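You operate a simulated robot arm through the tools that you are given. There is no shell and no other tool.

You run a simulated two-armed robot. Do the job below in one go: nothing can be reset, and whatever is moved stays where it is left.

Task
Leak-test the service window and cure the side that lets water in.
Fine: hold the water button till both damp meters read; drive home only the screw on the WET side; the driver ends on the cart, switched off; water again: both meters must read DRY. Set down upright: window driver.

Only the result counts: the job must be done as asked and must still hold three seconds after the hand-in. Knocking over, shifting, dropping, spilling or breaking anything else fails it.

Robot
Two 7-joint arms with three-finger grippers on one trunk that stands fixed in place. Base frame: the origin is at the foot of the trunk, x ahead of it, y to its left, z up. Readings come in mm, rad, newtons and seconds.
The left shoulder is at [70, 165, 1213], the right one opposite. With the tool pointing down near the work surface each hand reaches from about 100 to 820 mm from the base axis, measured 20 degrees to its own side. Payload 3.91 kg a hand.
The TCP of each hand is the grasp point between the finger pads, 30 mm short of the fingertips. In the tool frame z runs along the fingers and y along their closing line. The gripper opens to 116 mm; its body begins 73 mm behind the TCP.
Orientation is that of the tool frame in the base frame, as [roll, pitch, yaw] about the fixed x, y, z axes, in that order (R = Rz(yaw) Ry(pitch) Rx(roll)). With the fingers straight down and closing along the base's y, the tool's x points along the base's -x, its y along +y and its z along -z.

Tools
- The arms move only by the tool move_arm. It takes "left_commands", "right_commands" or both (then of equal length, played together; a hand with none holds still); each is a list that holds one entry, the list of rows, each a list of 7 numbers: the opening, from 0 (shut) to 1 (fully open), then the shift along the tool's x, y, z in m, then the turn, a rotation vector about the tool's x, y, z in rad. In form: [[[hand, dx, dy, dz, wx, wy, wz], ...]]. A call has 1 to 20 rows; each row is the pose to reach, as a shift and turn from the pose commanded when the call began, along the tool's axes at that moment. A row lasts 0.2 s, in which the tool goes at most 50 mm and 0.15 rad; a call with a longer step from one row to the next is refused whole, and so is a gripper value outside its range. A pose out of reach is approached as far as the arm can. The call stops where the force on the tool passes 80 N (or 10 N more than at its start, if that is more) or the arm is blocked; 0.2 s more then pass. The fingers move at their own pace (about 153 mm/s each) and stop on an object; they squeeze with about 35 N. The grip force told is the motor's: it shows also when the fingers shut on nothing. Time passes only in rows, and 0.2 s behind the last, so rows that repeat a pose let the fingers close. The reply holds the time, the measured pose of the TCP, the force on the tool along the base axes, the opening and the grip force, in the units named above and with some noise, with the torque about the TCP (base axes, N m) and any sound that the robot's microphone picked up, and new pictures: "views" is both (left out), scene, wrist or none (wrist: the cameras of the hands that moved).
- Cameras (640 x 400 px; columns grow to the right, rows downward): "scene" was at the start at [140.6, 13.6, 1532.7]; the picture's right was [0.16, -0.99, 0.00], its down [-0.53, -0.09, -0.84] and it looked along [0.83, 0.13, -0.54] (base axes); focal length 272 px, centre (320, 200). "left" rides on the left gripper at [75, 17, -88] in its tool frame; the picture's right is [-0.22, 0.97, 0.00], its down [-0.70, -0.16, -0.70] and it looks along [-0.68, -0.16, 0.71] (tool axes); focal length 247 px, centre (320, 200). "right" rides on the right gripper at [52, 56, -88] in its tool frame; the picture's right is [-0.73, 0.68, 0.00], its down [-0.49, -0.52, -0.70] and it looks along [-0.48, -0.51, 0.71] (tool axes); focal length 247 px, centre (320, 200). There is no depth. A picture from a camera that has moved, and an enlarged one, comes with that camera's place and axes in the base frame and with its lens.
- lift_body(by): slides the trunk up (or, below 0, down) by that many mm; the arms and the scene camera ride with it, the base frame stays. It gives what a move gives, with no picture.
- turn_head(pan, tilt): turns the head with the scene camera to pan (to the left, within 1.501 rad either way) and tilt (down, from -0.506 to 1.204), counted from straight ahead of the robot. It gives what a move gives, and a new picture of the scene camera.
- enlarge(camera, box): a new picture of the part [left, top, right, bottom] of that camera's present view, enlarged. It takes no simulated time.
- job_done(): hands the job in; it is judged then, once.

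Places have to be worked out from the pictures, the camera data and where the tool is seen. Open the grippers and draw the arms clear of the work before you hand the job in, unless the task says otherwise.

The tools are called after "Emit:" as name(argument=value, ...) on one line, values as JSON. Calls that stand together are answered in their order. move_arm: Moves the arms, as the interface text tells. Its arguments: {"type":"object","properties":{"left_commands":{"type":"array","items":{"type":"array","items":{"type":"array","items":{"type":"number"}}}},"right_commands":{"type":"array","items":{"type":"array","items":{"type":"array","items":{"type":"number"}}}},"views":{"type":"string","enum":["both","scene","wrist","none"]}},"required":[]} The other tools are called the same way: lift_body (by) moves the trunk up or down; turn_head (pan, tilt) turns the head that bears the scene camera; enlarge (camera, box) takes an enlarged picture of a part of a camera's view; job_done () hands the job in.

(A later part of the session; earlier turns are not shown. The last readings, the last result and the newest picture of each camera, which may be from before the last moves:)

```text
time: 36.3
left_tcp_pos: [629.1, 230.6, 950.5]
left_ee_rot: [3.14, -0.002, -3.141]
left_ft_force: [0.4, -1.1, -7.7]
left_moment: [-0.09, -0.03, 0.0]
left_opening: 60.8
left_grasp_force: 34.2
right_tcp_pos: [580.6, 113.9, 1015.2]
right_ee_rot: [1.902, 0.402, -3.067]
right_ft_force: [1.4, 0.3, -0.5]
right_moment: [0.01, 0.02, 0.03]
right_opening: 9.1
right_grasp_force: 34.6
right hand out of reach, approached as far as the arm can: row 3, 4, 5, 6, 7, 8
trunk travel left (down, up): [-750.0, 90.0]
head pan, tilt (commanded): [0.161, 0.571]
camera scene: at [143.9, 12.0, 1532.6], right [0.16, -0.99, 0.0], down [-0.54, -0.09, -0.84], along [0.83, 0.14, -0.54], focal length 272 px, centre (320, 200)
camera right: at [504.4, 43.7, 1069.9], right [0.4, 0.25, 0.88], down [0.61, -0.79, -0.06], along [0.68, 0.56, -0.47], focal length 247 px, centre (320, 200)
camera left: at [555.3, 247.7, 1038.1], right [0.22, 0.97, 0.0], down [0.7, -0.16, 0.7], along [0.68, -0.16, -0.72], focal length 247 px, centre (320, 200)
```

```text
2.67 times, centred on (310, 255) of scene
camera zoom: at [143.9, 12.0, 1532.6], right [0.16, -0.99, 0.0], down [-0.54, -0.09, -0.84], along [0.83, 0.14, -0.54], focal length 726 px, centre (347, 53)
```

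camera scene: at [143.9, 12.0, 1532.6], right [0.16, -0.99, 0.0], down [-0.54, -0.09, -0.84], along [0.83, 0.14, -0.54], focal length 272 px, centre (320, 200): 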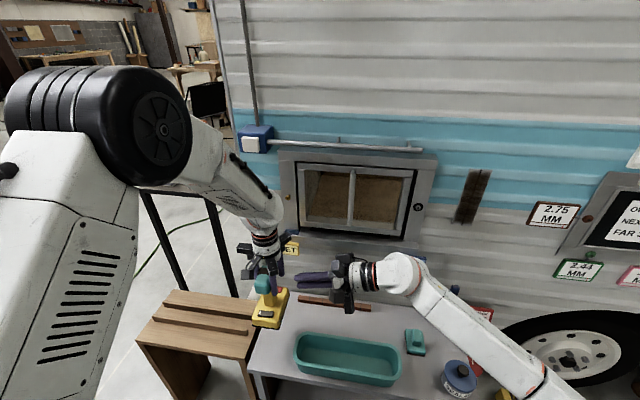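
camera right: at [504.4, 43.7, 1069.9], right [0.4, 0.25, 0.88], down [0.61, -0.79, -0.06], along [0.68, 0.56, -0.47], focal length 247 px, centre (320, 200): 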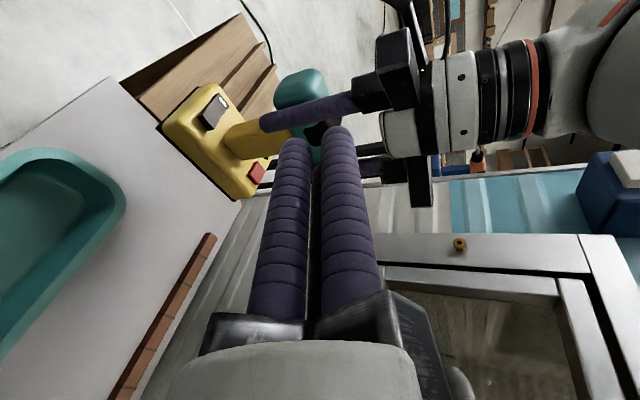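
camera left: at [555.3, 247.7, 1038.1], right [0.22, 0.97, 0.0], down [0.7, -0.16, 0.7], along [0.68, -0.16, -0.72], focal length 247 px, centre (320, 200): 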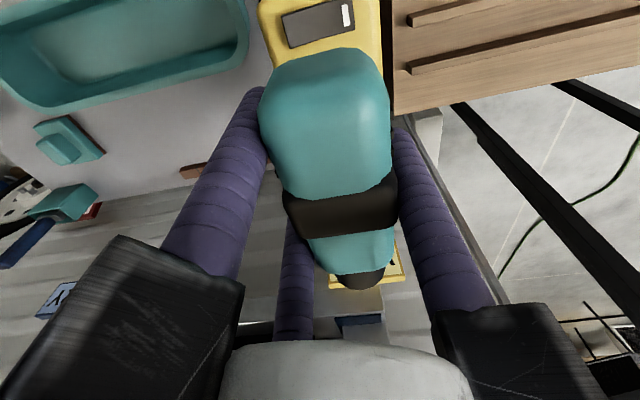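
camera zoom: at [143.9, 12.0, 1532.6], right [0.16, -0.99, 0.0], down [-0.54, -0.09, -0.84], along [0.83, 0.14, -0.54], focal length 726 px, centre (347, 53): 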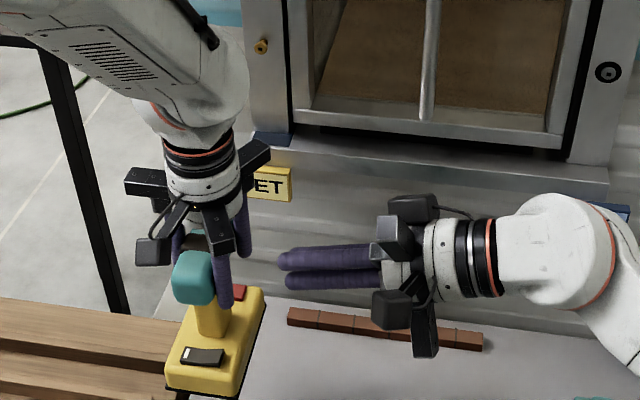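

The right arm can't reach that sideways orientation so far out, but its camera now has a good view of the left screw and the driver. I'll look closely at the screw from here.

Emit:
enlarge(camera="right", box=[420, 215, 500, 275])

Emit:
enlarge(camera="right", box=[150, 60, 350, 210])

Emit:
enlarge(camera="scene", box=[270, 175, 310, 215])

Emit:
enlarge(camera="scene", box=[400, 190, 440, 225])

```text
6.67 times, centred on (460, 245) of right
camera zoom: at [504.4, 43.7, 1069.9], right [0.4, 0.25, 0.88], down [0.61, -0.79, -0.06], along [0.68, 0.56, -0.47], focal length 1646 px, centre (-613, -100)
```

zoom: 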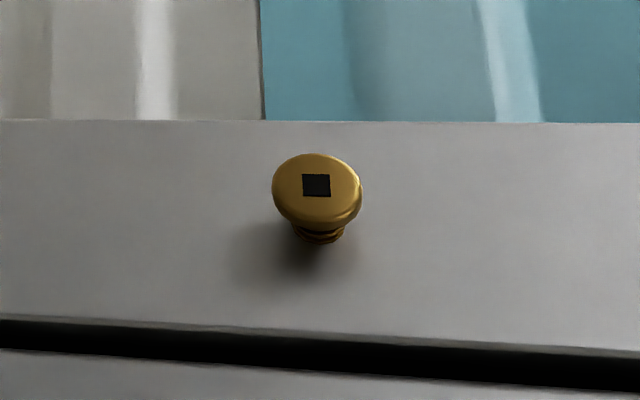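

```text
2.67 times, centred on (250, 135) of right
camera zoom: at [504.4, 43.7, 1069.9], right [0.4, 0.25, 0.88], down [0.61, -0.79, -0.06], along [0.68, 0.56, -0.47], focal length 659 px, centre (507, 373)
```

zoom: 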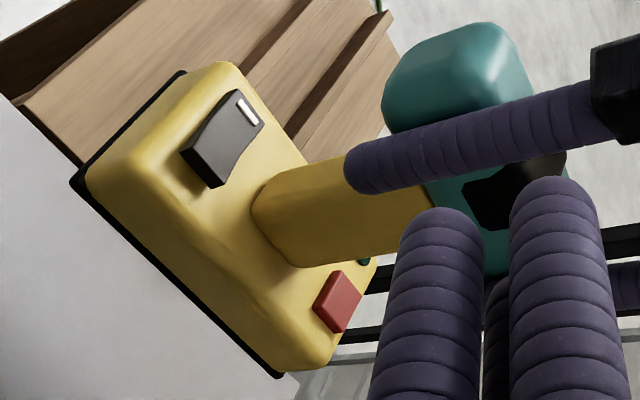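

```text
10.00 times, centred on (290, 195) of scene
camera zoom: at [143.9, 12.0, 1532.6], right [0.16, -0.99, 0.0], down [-0.54, -0.09, -0.84], along [0.83, 0.14, -0.54], focal length 2724 px, centre (620, 250)
```

zoom: 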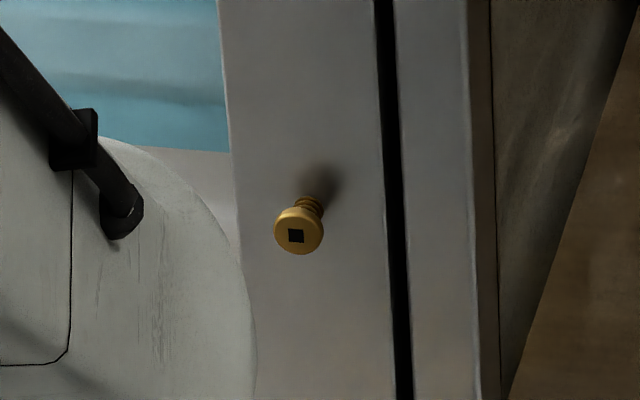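

```text
11.43 times, centred on (420, 208) of scene
camera zoom: at [143.9, 12.0, 1532.6], right [0.16, -0.99, 0.0], down [-0.54, -0.09, -0.84], along [0.83, 0.14, -0.54], focal length 3113 px, centre (-823, 114)
```

zoom: 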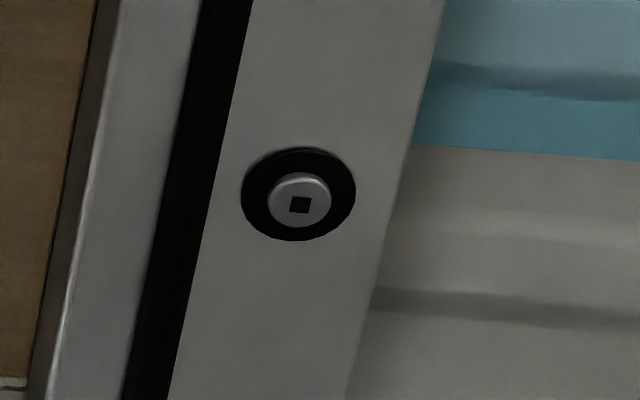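

The screw has a brass head (≈18 mm) on a visible thread. The hand's finger rails would hit the window jamb with the present grip, so I'll set the driver back down, and re-grip with the hand yawed so one finger sits behind the body. First I lower it and draw the right hand back.

Emit:
move_arm(left_commands=[[[0, 0, 0, 0.03, 0, 0, 0], [0, 0, 0, 0.07, 0, 0, 0], [0, 0, 0, 0.105, 0, 0, 0], [0, 0, 0, 0.125, 0, 0, 0], [0, 0, 0, 0.138, 0, 0, 0], [0, 0, 0, 0.143, 0, 0, 0], [0, 0, 0, 0.1455, 0, 0, 0], [0, 0, 0, 0.1455, 0, 0, 0]]], right_commands=[[[0, 0.0145, -0.0016, -0.04, 0, 0, 0], [0, 0.029, -0.0033, -0.081, 0, 0, 0], [0, 0.0437, -0.005, -0.121, 0, 0, 0], [0, 0.0582, -0.0065, -0.1618, 0, 0, 0], [0, 0.0582, -0.0065, -0.1618, 0, 0, 0], [0, 0.0582, -0.0065, -0.1618, 0, 0, 0], [0, 0.0582, -0.0065, -0.1618, 0, 0, 0], [0, 0.0582, -0.0065, -0.1618, 0, 0, 0]]], views="both")

```text
time: 38.1
left_tcp_pos: [627.7, 231.2, 804.4]
left_ee_rot: [3.141, -0.001, -3.141]
left_ft_force: [-0.3, 0.1, -7.7]
left_moment: [-0.07, 0.02, -0.02]
left_opening: 61.0
left_grasp_force: 35.3
right_tcp_pos: [500.3, -19.0, 1058.8]
right_ee_rot: [1.915, 0.392, -3.079]
right_ft_force: [-0.3, 0.1, -0.5]
right_moment: [0.0, -0.02, -0.04]
right_opening: 9.0
right_grasp_force: 35.1
right hand out of reach, approached as far as the arm can: row 1, 2, 3, 4, 5, 6, 7, 8
trunk travel left (down, up): [-750.0, 90.0]
head pan, tilt (commanded): [0.161, 0.571]
camera scene: at [141.5, 14.1, 1532.6], right [0.16, -0.99, 0.0], down [-0.53, -0.09, -0.84], along [0.83, 0.13, -0.54], focal length 272 px, centre (320, 200)
camera right: at [423.0, -88.2, 1114.8], right [0.42, 0.26, 0.87], down [0.6, -0.8, -0.05], along [0.68, 0.54, -0.49], focal length 247 px, centre (320, 200)
camera left: at [553.8, 249.2, 892.8], right [0.22, 0.97, 0.0], down [0.7, -0.16, 0.7], along [0.68, -0.16, -0.71], focal length 247 px, centre (320, 200)
```

scene: 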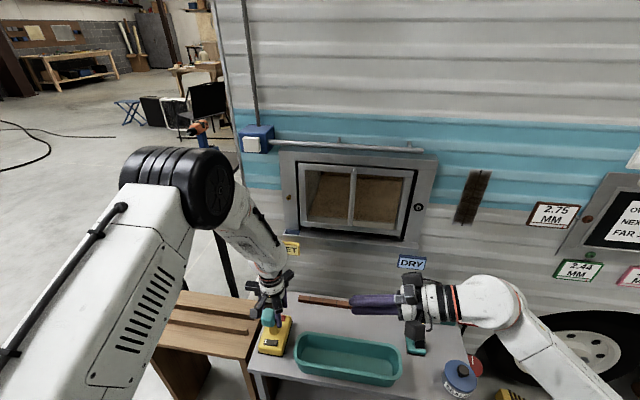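
right: 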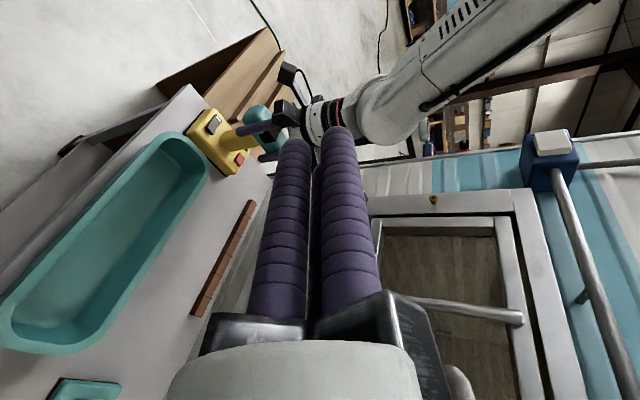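
left: 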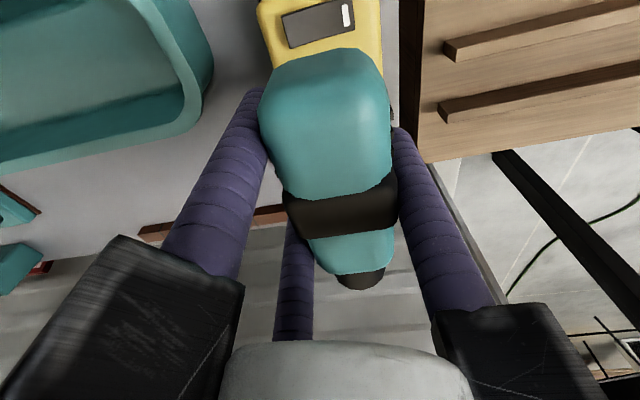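

The driver still hangs a fraction above the cart (−7.7 N). I lower another 1.5 mm, confirm the load goes off, then open the fingers.

Emit:
move_arm(left_commands=[[[0, 0, 0, 0.001, 0, 0, 0], [0, 0, 0, 0.0015, 0, 0, 0], [0.3, 0, 0, 0.0015, 0, 0, 0], [0.6, 0, 0, 0.0015, 0, 0, 0], [0.8, 0, 0, 0.0015, 0, 0, 0], [1, 0, 0, 0.0015, 0, 0, 0], [1, 0, 0, 0.0015, 0, 0, 0]]], views="wrist")

```text
time: 39.7
left_tcp_pos: [627.1, 230.5, 803.4]
left_ee_rot: [3.141, 0.0, -3.141]
left_ft_force: [0.0, 0.1, 0.4]
left_moment: [-0.01, 0.0, -0.01]
left_opening: 115.8
left_grasp_force: 0.0
right_tcp_pos: [499.6, -18.5, 1058.5]
right_ee_rot: [1.916, 0.392, -3.078]
right_ft_force: [-0.4, -0.3, -0.4]
right_moment: [-0.05, -0.04, 0.01]
right_opening: 9.1
right_grasp_force: 34.7
trunk travel left (down, up): [-750.0, 90.0]
head pan, tilt (commanded): [0.161, 0.571]
camera left: at [553.1, 248.8, 891.8], right [0.22, 0.97, 0.0], down [0.7, -0.16, 0.7], along [0.68, -0.16, -0.71], focal length 247 px, centre (320, 200)
```

left: 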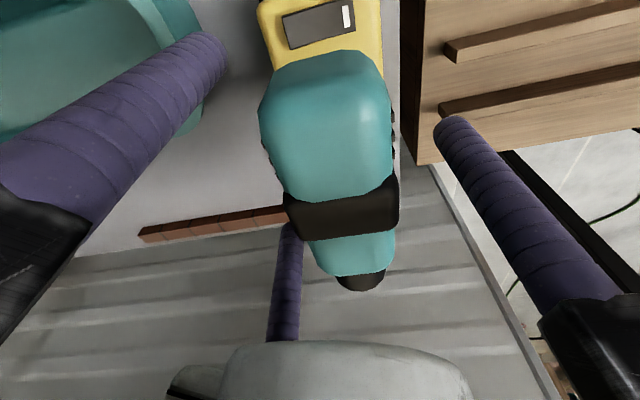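

The driver stands again on the cart. I raise the left hand, yaw it −30° and shift over to [604.6, 241.7] for the re-grip.

Emit:
move_arm(left_commands=[[[1, 0, 0, -0.045, 0, 0, 0], [1, 0, 0, -0.09, 0, 0, 0], [1, 0, 0, -0.13, 0, 0, 0], [1, 0.006, 0.003, -0.146, 0, 0, 0.13], [1, 0.012, 0.006, -0.146, 0, 0, 0.26], [1, 0.018, 0.009, -0.146, 0, 0, 0.39], [1, 0.0225, 0.011, -0.146, 0, 0, 0.5236], [1, 0.0225, 0.011, -0.146, 0, 0, 0.5236]]], views="both")

Emit:
enlarge(camera="left", box=[240, 0, 440, 200])

```text
time: 41.5
left_tcp_pos: [604.8, 241.4, 948.2]
left_ee_rot: [-3.141, 0.0, 2.617]
left_ft_force: [-1.0, -1.2, 0.6]
left_moment: [0.02, 0.0, -0.04]
left_opening: 115.8
left_grasp_force: 0.1
right_tcp_pos: [500.2, -18.8, 1058.9]
right_ee_rot: [1.916, 0.392, -3.08]
right_ft_force: [-0.2, 0.6, 0.2]
right_moment: [0.01, -0.03, -0.02]
right_opening: 9.3
right_grasp_force: 36.0
trunk travel left (down, up): [-750.0, 90.0]
head pan, tilt (commanded): [0.161, 0.571]
camera scene: at [140.8, 13.4, 1532.7], right [0.16, -0.99, 0.0], down [-0.53, -0.09, -0.84], along [0.83, 0.14, -0.54], focal length 272 px, centre (320, 200)
camera left: at [549.5, 294.9, 1037.4], right [0.68, 0.73, 0.0], down [0.52, -0.49, 0.7], along [0.51, -0.48, -0.71], focal length 247 px, centre (320, 200)
```

scene: 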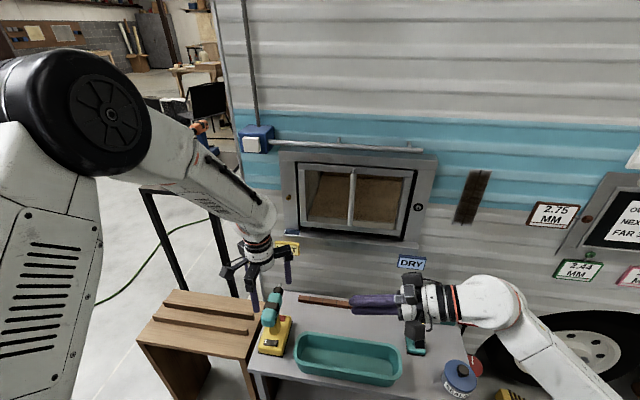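
left: 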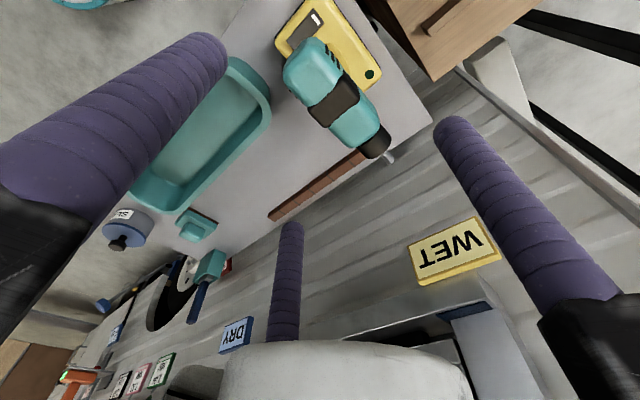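

```text
2.00 times, centred on (340, 100) of left
camera zoom: at [549.5, 294.9, 1037.4], right [0.68, 0.73, 0.0], down [0.52, -0.49, 0.7], along [0.51, -0.48, -0.71], focal length 494 px, centre (280, 400)
```

zoom: 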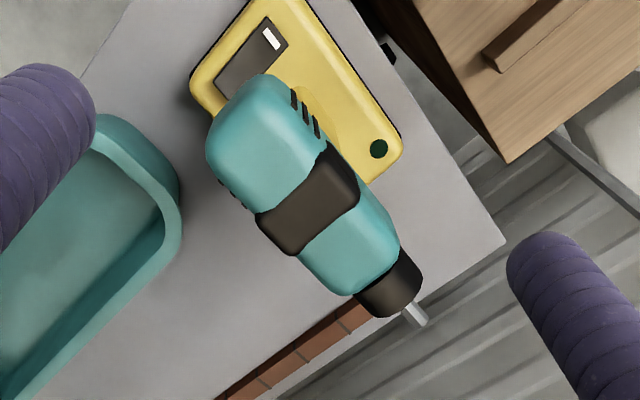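

The band centres at y≈242 and the tip at y≈241, so alignment is good. I descend to z=804 with open fingers.

Emit:
move_arm(left_commands=[[[1, 0, 0, 0.04, 0, 0, 0], [1, 0, 0, 0.085, 0, 0, 0], [1, 0, 0, 0.12, 0, 0, 0], [1, 0, 0, 0.145, 0, 0, 0], [1, 0, 0, 0.145, 0, 0, 0]]], views="both")

Emit:
enlarge(camera="scene", box=[220, 220, 320, 370])

```text
time: 42.7
left_tcp_pos: [605.1, 243.1, 804.5]
left_ee_rot: [3.141, 0.002, 2.619]
left_ft_force: [-0.3, -0.5, 0.8]
left_moment: [0.03, -0.05, 0.0]
left_opening: 116.2
left_grasp_force: 0.0
right_tcp_pos: [499.4, -19.1, 1059.1]
right_ee_rot: [1.914, 0.394, -3.078]
right_ft_force: [-0.2, -0.1, 0.2]
right_moment: [0.02, 0.0, 0.02]
right_opening: 8.9
right_grasp_force: 34.7
trunk travel left (down, up): [-750.0, 90.0]
head pan, tilt (commanded): [0.161, 0.571]
camera scene: at [139.9, 13.5, 1532.8], right [0.16, -0.99, 0.0], down [-0.53, -0.09, -0.84], along [0.83, 0.13, -0.54], focal length 272 px, centre (320, 200)
camera left: at [549.4, 295.7, 892.7], right [0.68, 0.73, 0.0], down [0.52, -0.49, 0.7], along [0.51, -0.48, -0.71], focal length 247 px, centre (320, 200)
```

scene: 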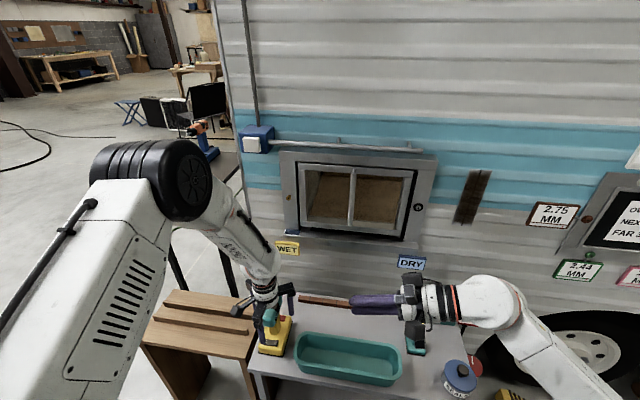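
left: 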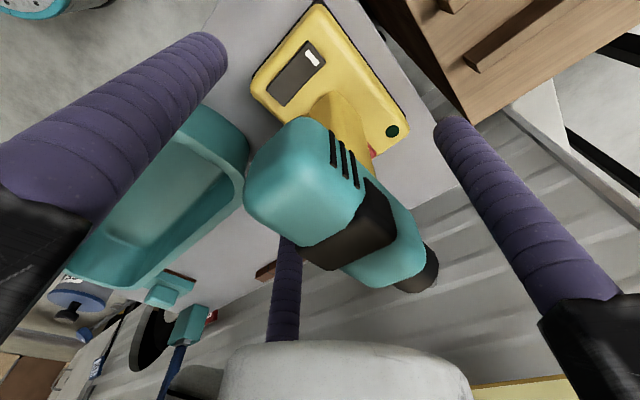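

```text
2.67 times, centred on (270, 295) of scene
camera zoom: at [139.9, 13.5, 1532.8], right [0.16, -0.99, 0.0], down [-0.53, -0.09, -0.84], along [0.83, 0.13, -0.54], focal length 726 px, centre (453, -53)
```

zoom: 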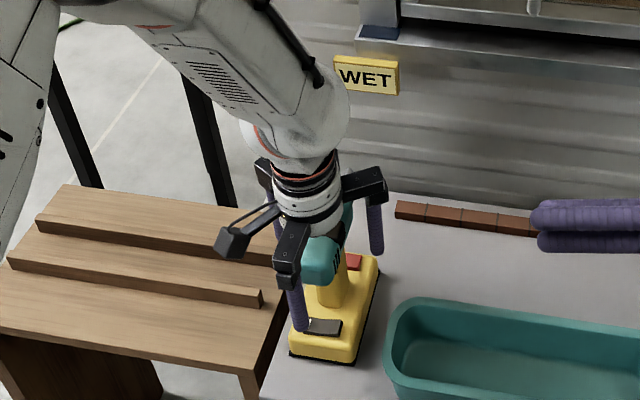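

Fingers straddle the body with one behind it, and the left camera now also sees the lamp. I close the grip.

Emit:
move_arm(left_commands=[[[0.7, 0, 0, 0, 0, 0, 0], [0.6, 0, 0, 0, 0, 0, 0], [0.5, 0, 0, 0, 0, 0, 0], [0.4, 0, 0, 0, 0, 0, 0], [0.2, 0, 0, 0, 0, 0, 0], [0, 0, 0, 0, 0, 0, 0], [0, 0, 0, 0, 0, 0, 0]]], views="both")

Emit:
enlarge(camera="scene", box=[220, 220, 320, 370])

```text
time: 44.3
left_tcp_pos: [604.7, 243.5, 804.1]
left_ee_rot: [3.14, -0.001, 2.617]
left_ft_force: [-3.8, -2.4, 1.7]
left_moment: [0.19, -0.05, 0.05]
left_opening: 50.7
left_grasp_force: 34.9
right_tcp_pos: [500.0, -18.8, 1059.4]
right_ee_rot: [1.914, 0.394, -3.079]
right_ft_force: [-0.6, -0.3, -0.2]
right_moment: [0.01, 0.0, 0.02]
right_opening: 9.2
right_grasp_force: 35.4
trunk travel left (down, up): [-750.0, 90.0]
head pan, tilt (commanded): [0.161, 0.571]
camera scene: at [139.9, 13.4, 1532.8], right [0.16, -0.99, 0.0], down [-0.53, -0.09, -0.84], along [0.83, 0.14, -0.54], focal length 272 px, centre (320, 200)
camera left: at [549.3, 295.7, 892.9], right [0.68, 0.73, 0.0], down [0.52, -0.49, 0.7], along [0.51, -0.48, -0.71], focal length 247 px, centre (320, 200)
```

scene: 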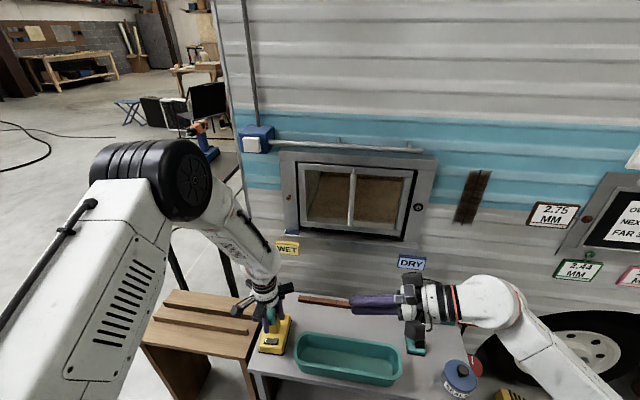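
left: 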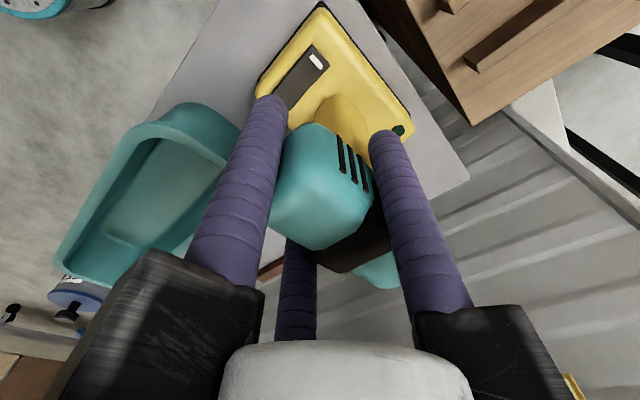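

```text
2.67 times, centred on (270, 295) of scene
camera zoom: at [139.9, 13.4, 1532.8], right [0.16, -0.99, 0.0], down [-0.53, -0.09, -0.84], along [0.83, 0.14, -0.54], focal length 726 px, centre (453, -53)
```

zoom: 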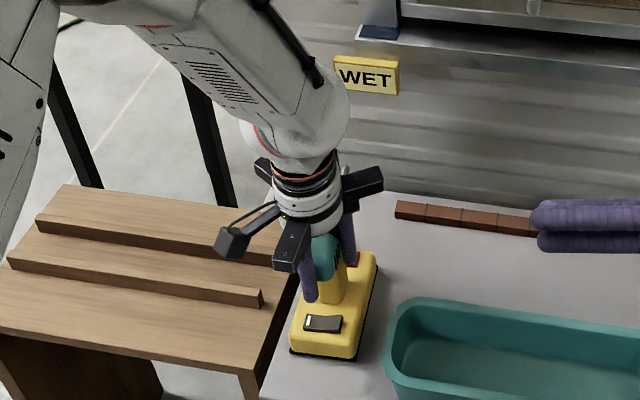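

Gripped (51 mm, 35 N). I lift the driver 60 mm and check it holds level.

Emit:
move_arm(left_commands=[[[0, 0, 0, -0.005, 0, 0, 0], [0, 0, 0, -0.015, 0, 0, 0], [0, 0, 0, -0.03, 0, 0, 0], [0, 0, 0, -0.045, 0, 0, 0], [0, 0, 0, -0.06, 0, 0, 0], [0, 0, 0, -0.06, 0, 0, 0]]], views="both")

Emit:
enlarge(camera="right", box=[160, 70, 340, 200])

```text
time: 45.7
left_tcp_pos: [606.8, 242.0, 863.7]
left_ee_rot: [3.141, 0.0, 2.619]
left_ft_force: [-0.3, 0.1, -8.2]
left_moment: [-0.02, 0.22, -0.01]
left_opening: 50.9
left_grasp_force: 35.0
right_tcp_pos: [500.9, -19.8, 1057.8]
right_ee_rot: [1.915, 0.392, -3.078]
right_ft_force: [0.5, 0.4, 0.7]
right_moment: [-0.02, -0.03, -0.02]
right_opening: 9.0
right_grasp_force: 34.7
trunk travel left (down, up): [-750.0, 90.0]
head pan, tilt (commanded): [0.161, 0.571]
camera scene: at [142.2, 14.2, 1532.6], right [0.16, -0.99, 0.0], down [-0.53, -0.09, -0.84], along [0.83, 0.13, -0.54], focal length 272 px, centre (320, 200)
camera left: at [550.2, 296.0, 951.7], right [0.68, 0.73, 0.0], down [0.52, -0.49, 0.7], along [0.51, -0.48, -0.71], focal length 247 px, centre (320, 200)
```

scene: 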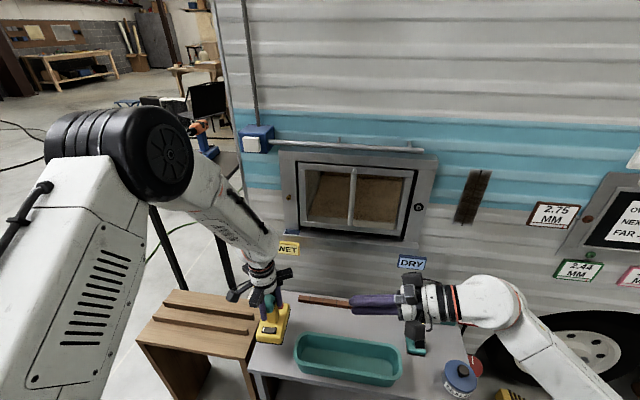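
left: 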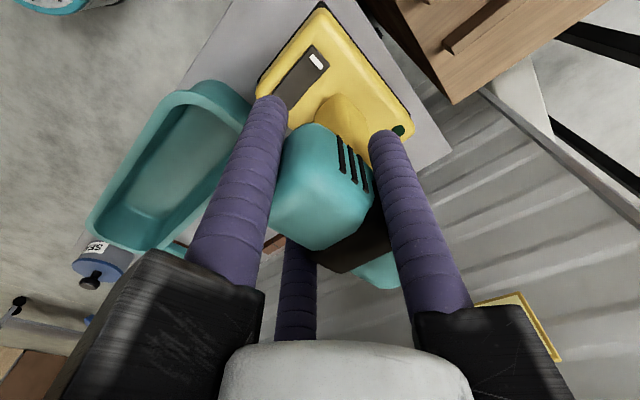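

```text
3.08 times, centred on (250, 135) of right
camera zoom: at [423.5, -88.1, 1114.5], right [0.42, 0.26, 0.87], down [0.6, -0.8, -0.05], along [0.68, 0.54, -0.49], focal length 760 px, centre (535, 400)
```

zoom: 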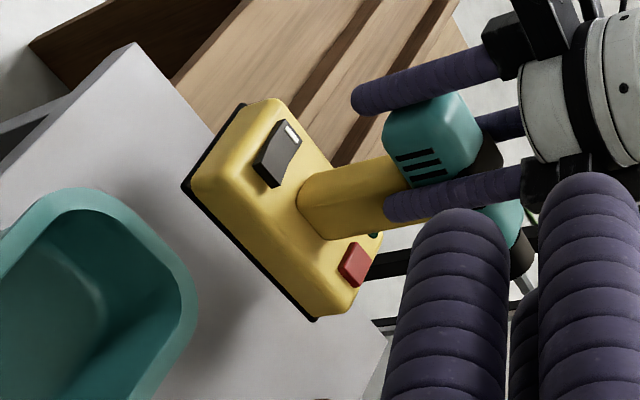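

Driver is held level. I raise it to screw height and bring the bit to roughly 60 mm short of the screw, then check alignment from the scene and right cameras.

Emit:
move_arm(left_commands=[[[0, 0, 0, -0.03, 0, 0, 0], [0, 0, 0, -0.07, 0, 0, 0], [0, 0, 0, -0.115, 0, 0, 0], [0, 0, 0, -0.16, 0, 0, 0], [0, 0, 0, -0.195, 0, 0, 0], [0, -0.018, 0.006, -0.2085, 0, 0, 0], [0, -0.036, 0.012, -0.2085, 0, 0, 0], [0, -0.0531, 0.018, -0.2085, 0, 0, 0], [0, -0.0531, 0.018, -0.2085, 0, 0, 0]]], views="both")

Emit:
enlarge(camera="right", box=[360, 100, 520, 240])

Emit:
enlarge(camera="scene", box=[220, 150, 340, 280])

```text
time: 47.7
left_tcp_pos: [659.8, 230.0, 1072.2]
left_ee_rot: [3.141, 0.001, 2.617]
left_ft_force: [0.0, -1.3, -7.2]
left_moment: [-0.01, 0.24, -0.01]
left_opening: 50.8
left_grasp_force: 35.0
right_tcp_pos: [500.3, -18.9, 1057.3]
right_ee_rot: [1.915, 0.392, -3.078]
right_ft_force: [0.0, 0.0, -0.1]
right_moment: [0.02, -0.07, -0.01]
right_opening: 9.0
right_grasp_force: 35.3
trunk travel left (down, up): [-750.0, 90.0]
head pan, tilt (commanded): [0.161, 0.571]
camera scene: at [141.3, 14.2, 1532.7], right [0.16, -0.99, 0.0], down [-0.53, -0.09, -0.84], along [0.83, 0.13, -0.54], focal length 272 px, centre (320, 200)
camera left: at [604.5, 284.0, 1160.3], right [0.68, 0.73, 0.0], down [0.52, -0.49, 0.7], along [0.51, -0.48, -0.71], focal length 247 px, centre (320, 200)
```

scene: 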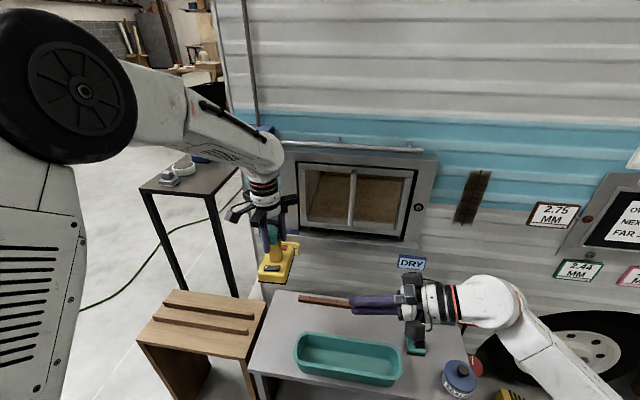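
left: 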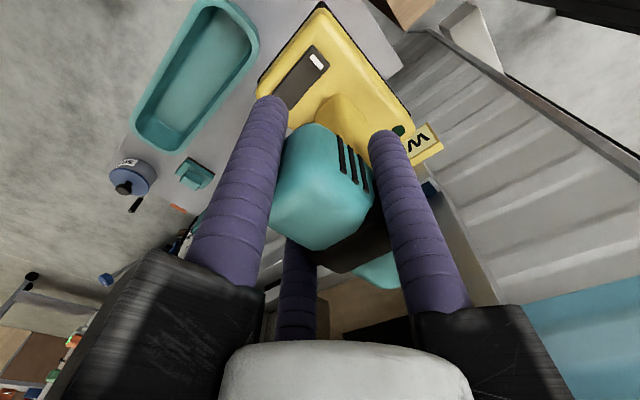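

```text
2.86 times, centred on (440, 170) of right
camera zoom: at [422.9, -88.2, 1114.8], right [0.42, 0.26, 0.87], down [0.6, -0.8, -0.05], along [0.68, 0.54, -0.49], focal length 706 px, centre (-23, 286)
```

zoom: 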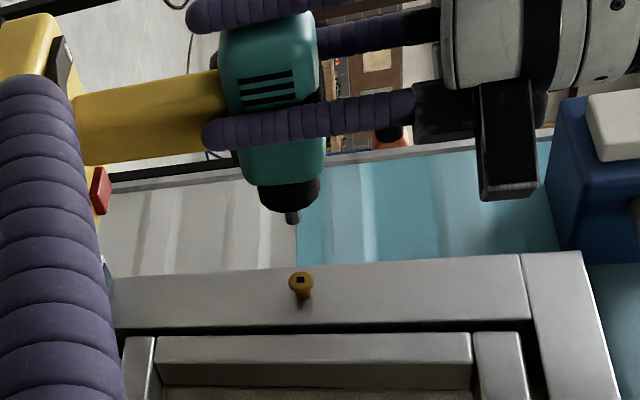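

```text
3.08 times, centred on (280, 215) of scene
camera zoom: at [141.3, 14.2, 1532.7], right [0.16, -0.99, 0.0], down [-0.53, -0.09, -0.84], along [0.83, 0.13, -0.54], focal length 838 px, centre (443, 154)
```

zoom: 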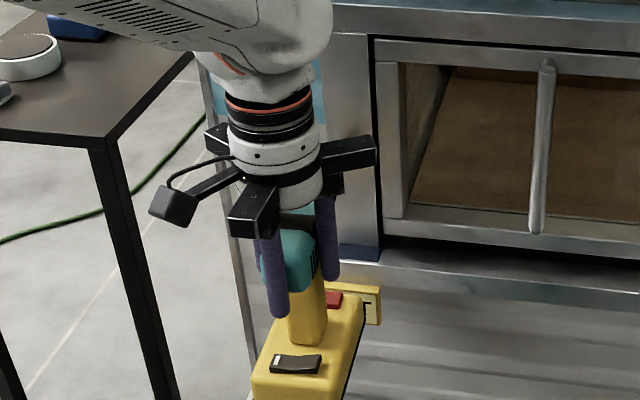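

From the right camera, the bit points straight at the brass screw and the heights match within ~1 mm. I advance 42 mm to just short of contact.

Emit:
move_arm(left_commands=[[[0, -0.013, 0.0075, 0, 0, 0, 0], [0, -0.026, 0.015, 0, 0, 0, 0], [0, -0.0364, 0.021, 0, 0, 0, 0], [0, -0.0364, 0.021, 0, 0, 0, 0]]], views="both")

Emit:
enlarge(camera="right", box=[390, 140, 480, 220])

Emit:
enlarge(camera="scene", box=[240, 160, 340, 270])

```text
time: 48.7
left_tcp_pos: [703.7, 230.7, 1070.6]
left_ee_rot: [-3.141, 0.002, 2.618]
left_ft_force: [-0.2, 0.5, -7.7]
left_moment: [-0.01, 0.2, -0.01]
left_opening: 50.5
left_grasp_force: 34.8
right_tcp_pos: [499.4, -19.0, 1058.0]
right_ee_rot: [1.914, 0.393, -3.078]
right_ft_force: [-0.4, -0.2, -0.2]
right_moment: [0.01, -0.01, 0.02]
right_opening: 9.1
right_grasp_force: 35.2
trunk travel left (down, up): [-750.0, 90.0]
head pan, tilt (commanded): [0.161, 0.571]
camera scene: at [141.6, 14.1, 1532.6], right [0.16, -0.99, 0.0], down [-0.53, -0.09, -0.84], along [0.83, 0.13, -0.54], focal length 272 px, centre (320, 200)
camera left: at [647.4, 284.6, 1160.4], right [0.68, 0.73, 0.0], down [0.52, -0.49, 0.7], along [0.51, -0.48, -0.71], focal length 247 px, centre (320, 200)
```

scene: 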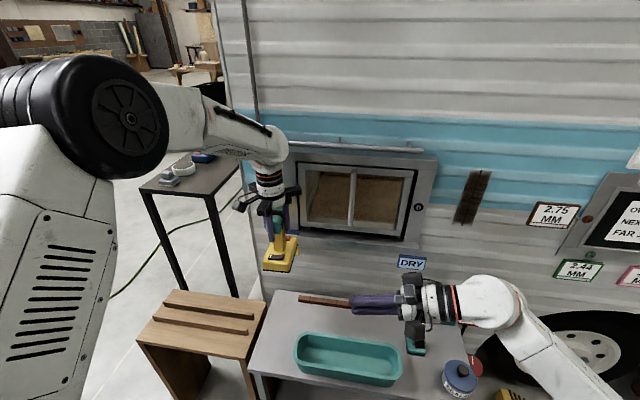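
left: 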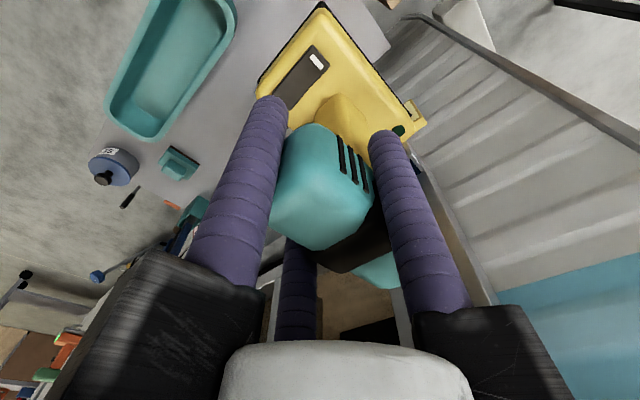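

```text
5.00 times, centred on (435, 180) of right
camera zoom: at [423.1, -88.2, 1114.7], right [0.42, 0.26, 0.87], down [0.6, -0.8, -0.05], along [0.68, 0.54, -0.49], focal length 1235 px, centre (-255, 300)
```

zoom: 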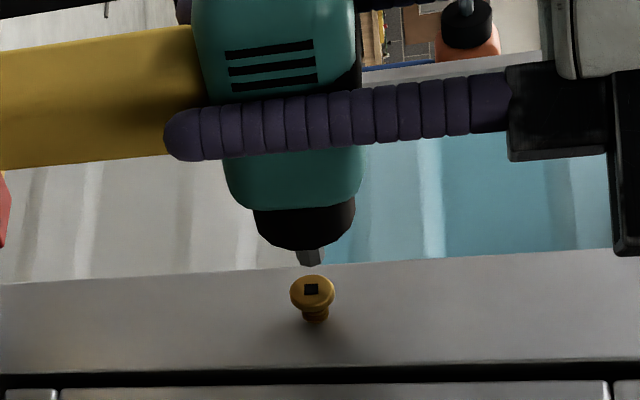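

```text
3.64 times, centred on (290, 215) of scene
camera zoom: at [141.6, 14.1, 1532.6], right [0.16, -0.99, 0.0], down [-0.53, -0.09, -0.84], along [0.83, 0.13, -0.54], focal length 990 px, centre (429, 146)
```

zoom: 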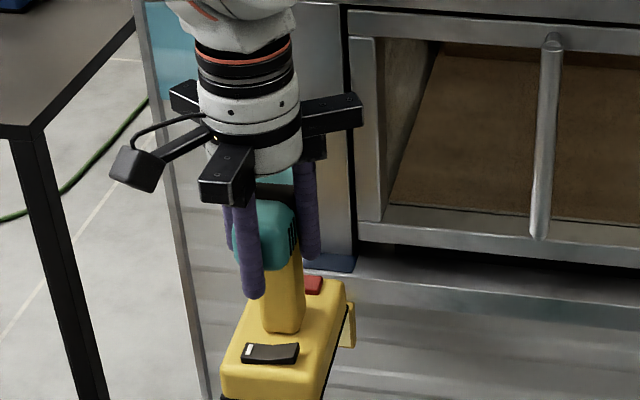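

Bit and screw head line up well in the image with about 13 mm to go. I creep forward 10 mm.

Emit:
move_arm(left_commands=[[[0, -0.0026, 0.0015, 0, 0, 0, 0], [0, -0.0052, 0.003, 0, 0, 0, 0], [0, -0.0069, 0.004, 0, 0, 0, 0], [0, -0.0087, 0.005, 0, 0, 0, 0]]], views="none")

Emit:
enlarge(camera="right", box=[410, 160, 460, 210])

```text
time: 49.7
left_tcp_pos: [712.4, 231.6, 1070.8]
left_ee_rot: [-3.141, -0.002, 2.619]
left_ft_force: [0.0, 0.7, -8.1]
left_moment: [-0.01, 0.21, 0.01]
left_opening: 50.4
left_grasp_force: 34.9
right_tcp_pos: [500.6, -17.9, 1057.7]
right_ee_rot: [1.914, 0.393, -3.079]
right_ft_force: [0.0, -0.6, 0.1]
right_moment: [0.0, 0.02, 0.0]
right_opening: 9.1
right_grasp_force: 35.1
trunk travel left (down, up): [-750.0, 90.0]
head pan, tilt (commanded): [0.161, 0.571]
```

```text
8.00 times, centred on (435, 185) of right
camera zoom: at [423.5, -88.2, 1114.6], right [0.42, 0.26, 0.87], down [0.6, -0.8, -0.05], along [0.68, 0.54, -0.49], focal length 1976 px, centre (-600, 320)
```

zoom: 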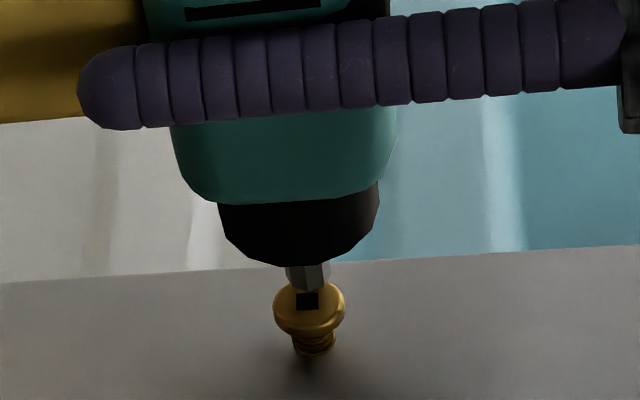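

The bit is about 4 mm from the screw's square recess and well centred. I creep forward another 5 mm watching the force.

Emit:
move_arm(left_commands=[[[0, -0.0017, 0.001, 0, 0, 0, 0], [0, -0.0026, 0.0015, 0, 0, 0, 0], [0, -0.0035, 0.002, 0, 0, 0, 0], [0, -0.0043, 0.0025, 0, 0, 0, 0]]], views="none")

Emit:
enlarge(camera="right", box=[410, 160, 460, 210])

```text
time: 50.7
left_tcp_pos: [715.3, 230.9, 1071.9]
left_ee_rot: [3.142, -0.003, 2.62]
left_ft_force: [-12.3, 0.0, -11.8]
left_moment: [-0.01, 0.53, -0.05]
left_opening: 50.4
left_grasp_force: 35.4
right_tcp_pos: [499.4, -18.7, 1058.5]
right_ee_rot: [1.916, 0.393, -3.079]
right_ft_force: [-0.1, 0.1, 0.4]
right_moment: [0.0, -0.04, 0.02]
right_opening: 9.2
right_grasp_force: 35.2
trunk travel left (down, up): [-750.0, 90.0]
head pan, tilt (commanded): [0.161, 0.571]
```

```text
8.00 times, centred on (435, 185) of right
camera zoom: at [421.8, -88.1, 1115.2], right [0.41, 0.26, 0.87], down [0.6, -0.8, -0.05], along [0.69, 0.54, -0.49], focal length 1976 px, centre (-600, 320)
```

zoom: 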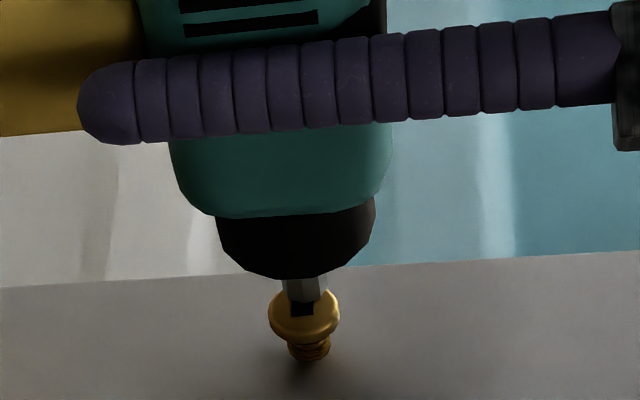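

Contact at −12 N, but the image shows the bit sits about 5 mm too far to +y from the square recess, and nothing is turning. I back off slightly, shift −y by 4.5 mm and touch again.

Emit:
move_arm(left_commands=[[[0, 0.0035, -0.002, 0, 0, 0, 0], [0, 0.0012, -0.0059, 0, 0, 0, 0], [0, 0.0012, -0.0059, 0, 0, 0, 0]]], views="none")

Emit:
enlarge(camera="right", box=[410, 160, 460, 210])

```text
time: 51.5
left_tcp_pos: [714.2, 225.9, 1071.8]
left_ee_rot: [3.14, 0.001, 2.617]
left_ft_force: [0.4, -1.2, -8.0]
left_moment: [-0.01, 0.21, 0.03]
left_opening: 50.6
left_grasp_force: 35.8
right_tcp_pos: [500.8, -17.9, 1058.4]
right_ee_rot: [1.914, 0.393, -3.078]
right_ft_force: [0.7, -0.7, 0.2]
right_moment: [0.02, -0.01, -0.01]
right_opening: 9.0
right_grasp_force: 35.1
trunk travel left (down, up): [-750.0, 90.0]
head pan, tilt (commanded): [0.161, 0.571]
```

```text
8.00 times, centred on (435, 185) of right
camera zoom: at [423.6, -88.1, 1114.6], right [0.42, 0.26, 0.87], down [0.6, -0.8, -0.05], along [0.68, 0.54, -0.49], focal length 1976 px, centre (-600, 320)
```

zoom: 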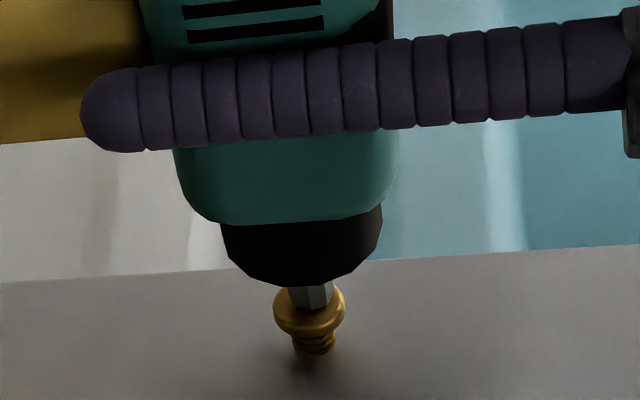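

Now the bit end covers the recess when projected forward. I advance 6 mm in small steps to press the bit in.

Emit:
move_arm(left_commands=[[[0, -0.0013, 0.00075, 0.0005, 0, 0, 0], [0, -0.0026, 0.0015, 0.0005, 0, 0, 0], [0, -0.0039, 0.00225, 0.0005, 0, 0, 0], [0, -0.0052, 0.003, 0.0005, 0, 0, 0]]], views="none")

Emit:
enlarge(camera="right", box=[410, 160, 460, 210])

```text
time: 52.5
left_tcp_pos: [714.8, 228.0, 1071.4]
left_ee_rot: [-3.139, -0.003, 2.618]
left_ft_force: [-22.6, -1.4, -12.0]
left_moment: [0.03, 0.57, -0.2]
left_opening: 50.5
left_grasp_force: 34.9
right_tcp_pos: [497.8, -18.4, 1058.7]
right_ee_rot: [1.915, 0.393, -3.08]
right_ft_force: [0.3, -0.6, -0.4]
right_moment: [0.0, 0.02, -0.02]
right_opening: 9.1
right_grasp_force: 35.2
trunk travel left (down, up): [-750.0, 90.0]
head pan, tilt (commanded): [0.161, 0.571]
```

```text
8.00 times, centred on (435, 185) of right
camera zoom: at [420.3, -88.2, 1115.7], right [0.41, 0.26, 0.87], down [0.6, -0.8, -0.05], along [0.69, 0.54, -0.48], focal length 1976 px, centre (-600, 320)
```

zoom: 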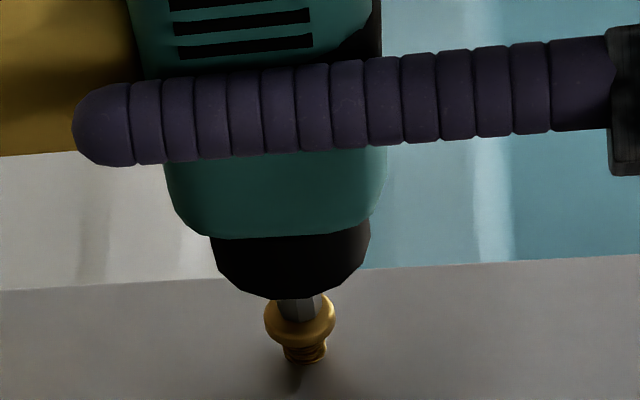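

Bit is seated against the head with 23 N. I hold a moment to see whether anything turns.

Emit:
move_arm(left_commands=[[[0, -0.0009, 0.0005, 0, 0, 0, 0], [0, -0.0009, 0.0005, 0, 0, 0, 0], [0, -0.0009, 0.0005, 0, 0, 0, 0], [0, -0.0009, 0.0005, 0, 0, 0, 0]]], views="wrist")

Emit:
enlarge(camera="right", box=[410, 160, 460, 210])

Emit:
enlarge(camera="left", box=[250, 0, 450, 180])

```text
time: 53.5
left_tcp_pos: [715.7, 228.3, 1071.8]
left_ee_rot: [3.141, -0.003, 2.619]
left_ft_force: [-29.1, -0.2, -15.1]
left_moment: [0.01, 0.97, -0.11]
left_opening: 50.3
left_grasp_force: 35.0
right_tcp_pos: [497.4, -19.4, 1059.6]
right_ee_rot: [1.915, 0.395, -3.08]
right_ft_force: [0.2, 0.8, 0.2]
right_moment: [-0.04, -0.02, 0.0]
right_opening: 9.3
right_grasp_force: 35.2
trunk travel left (down, up): [-750.0, 90.0]
head pan, tilt (commanded): [0.161, 0.571]
camera left: at [660.3, 280.2, 1160.6], right [0.68, 0.73, 0.0], down [0.52, -0.49, 0.7], along [0.51, -0.48, -0.72], focal length 247 px, centre (320, 200)
```

left: 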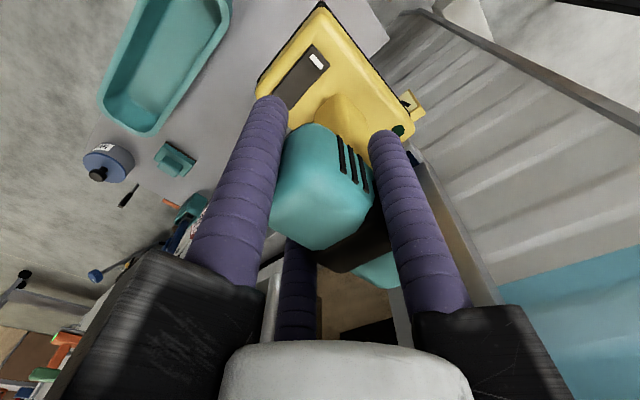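

```text
8.00 times, centred on (435, 185) of right
camera zoom: at [419.9, -88.1, 1116.1], right [0.41, 0.26, 0.87], down [0.6, -0.8, -0.05], along [0.69, 0.54, -0.48], focal length 1976 px, centre (-600, 320)
```

zoom: 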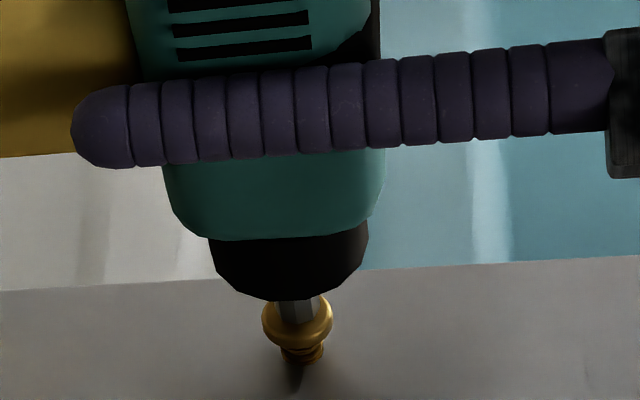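

```text
2.22 times, centred on (350, 90) of left
camera zoom: at [660.3, 280.2, 1160.6], right [0.68, 0.73, 0.0], down [0.52, -0.49, 0.7], along [0.51, -0.48, -0.72], focal length 549 px, centre (253, 444)
```

zoom: 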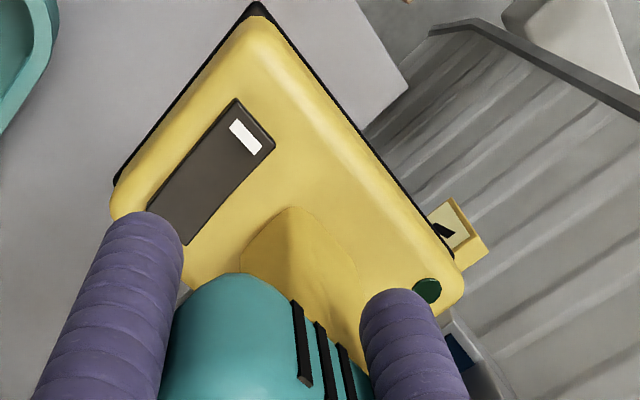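

The driver is plainly not powered (no motion, lamp dark), so the red key must be the power key. The right hand can hold a sideways pose at its present place, so I'll bring the driver to it: back away from the screw and carry it to TCP ≈[427, 100, 1118], then press the red key up against the right hand's lowest fingertip.

Emit:
move_arm(left_commands=[[[0, 0.0173, -0.01, 0, 0, 0, 0], [0, 0.0346, -0.02, 0, 0, 0, 0], [0, 0.0664, -0.0383, -0.01, 0, 0, 0], [0, 0.0981, -0.0567, -0.02, 0, 0, 0], [0, 0.1299, -0.075, -0.03, 0, 0, 0], [0, 0.1414, -0.111, -0.0333, 0, 0, 0], [0, 0.153, -0.147, -0.0366, 0, 0, 0], [0, 0.1645, -0.183, -0.04, 0, 0, 0], [0, 0.176, -0.219, -0.0432, 0, 0, 0], [0, 0.1876, -0.255, -0.0465, 0, 0, 0], [0, 0.1876, -0.255, -0.0465, 0, 0, 0]]], views="both")

Emit:
enlarge(camera="right", box=[160, 0, 460, 200])

```text
time: 55.9
left_tcp_pos: [430.4, 98.2, 1119.1]
left_ee_rot: [3.14, 0.0, 2.617]
left_ft_force: [0.1, -0.7, -8.1]
left_moment: [-0.01, 0.2, -0.02]
left_opening: 50.5
left_grasp_force: 35.3
right_tcp_pos: [500.5, -19.5, 1059.5]
right_ee_rot: [1.913, 0.394, -3.08]
right_ft_force: [-0.4, 0.7, -1.0]
right_moment: [0.07, -0.01, 0.03]
right_opening: 9.1
right_grasp_force: 34.8
trunk travel left (down, up): [-750.0, 90.0]
head pan, tilt (commanded): [0.161, 0.571]
camera scene: at [141.8, 12.9, 1532.6], right [0.16, -0.99, 0.0], down [-0.53, -0.09, -0.84], along [0.83, 0.14, -0.54], focal length 272 px, centre (320, 200)
camera left: at [375.0, 151.6, 1207.0], right [0.68, 0.73, 0.0], down [0.52, -0.49, 0.7], along [0.51, -0.48, -0.71], focal length 247 px, centre (320, 200)
```

scene: 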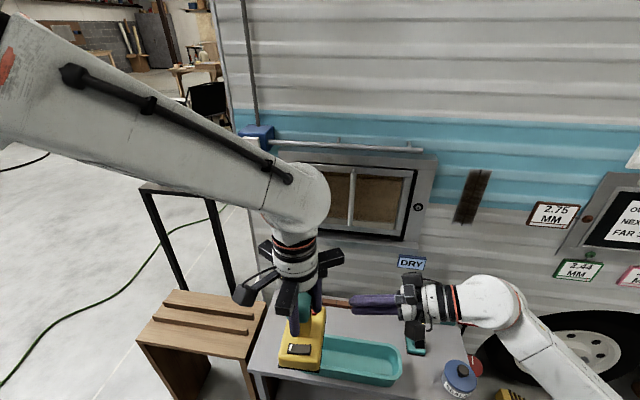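
left: 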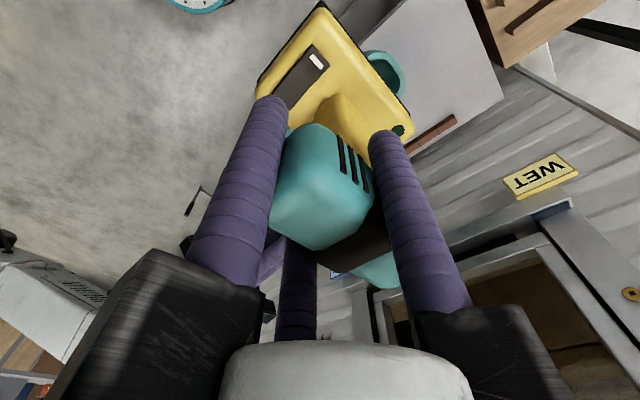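

```text
2.00 times, centred on (310, 100) of right
camera zoom: at [423.2, -89.1, 1114.6], right [0.42, 0.26, 0.87], down [0.6, -0.8, -0.05], along [0.68, 0.54, -0.49], focal length 494 px, centre (340, 400)
```

zoom: 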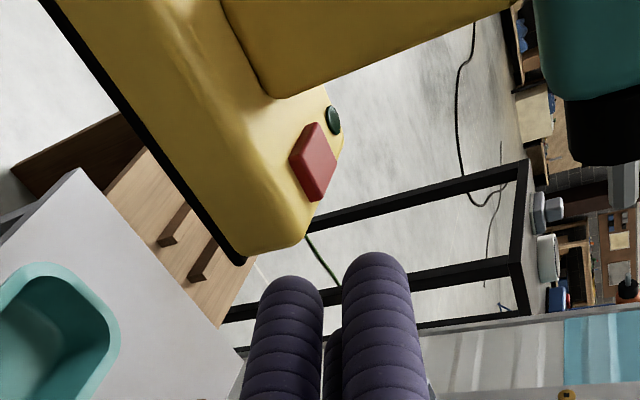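

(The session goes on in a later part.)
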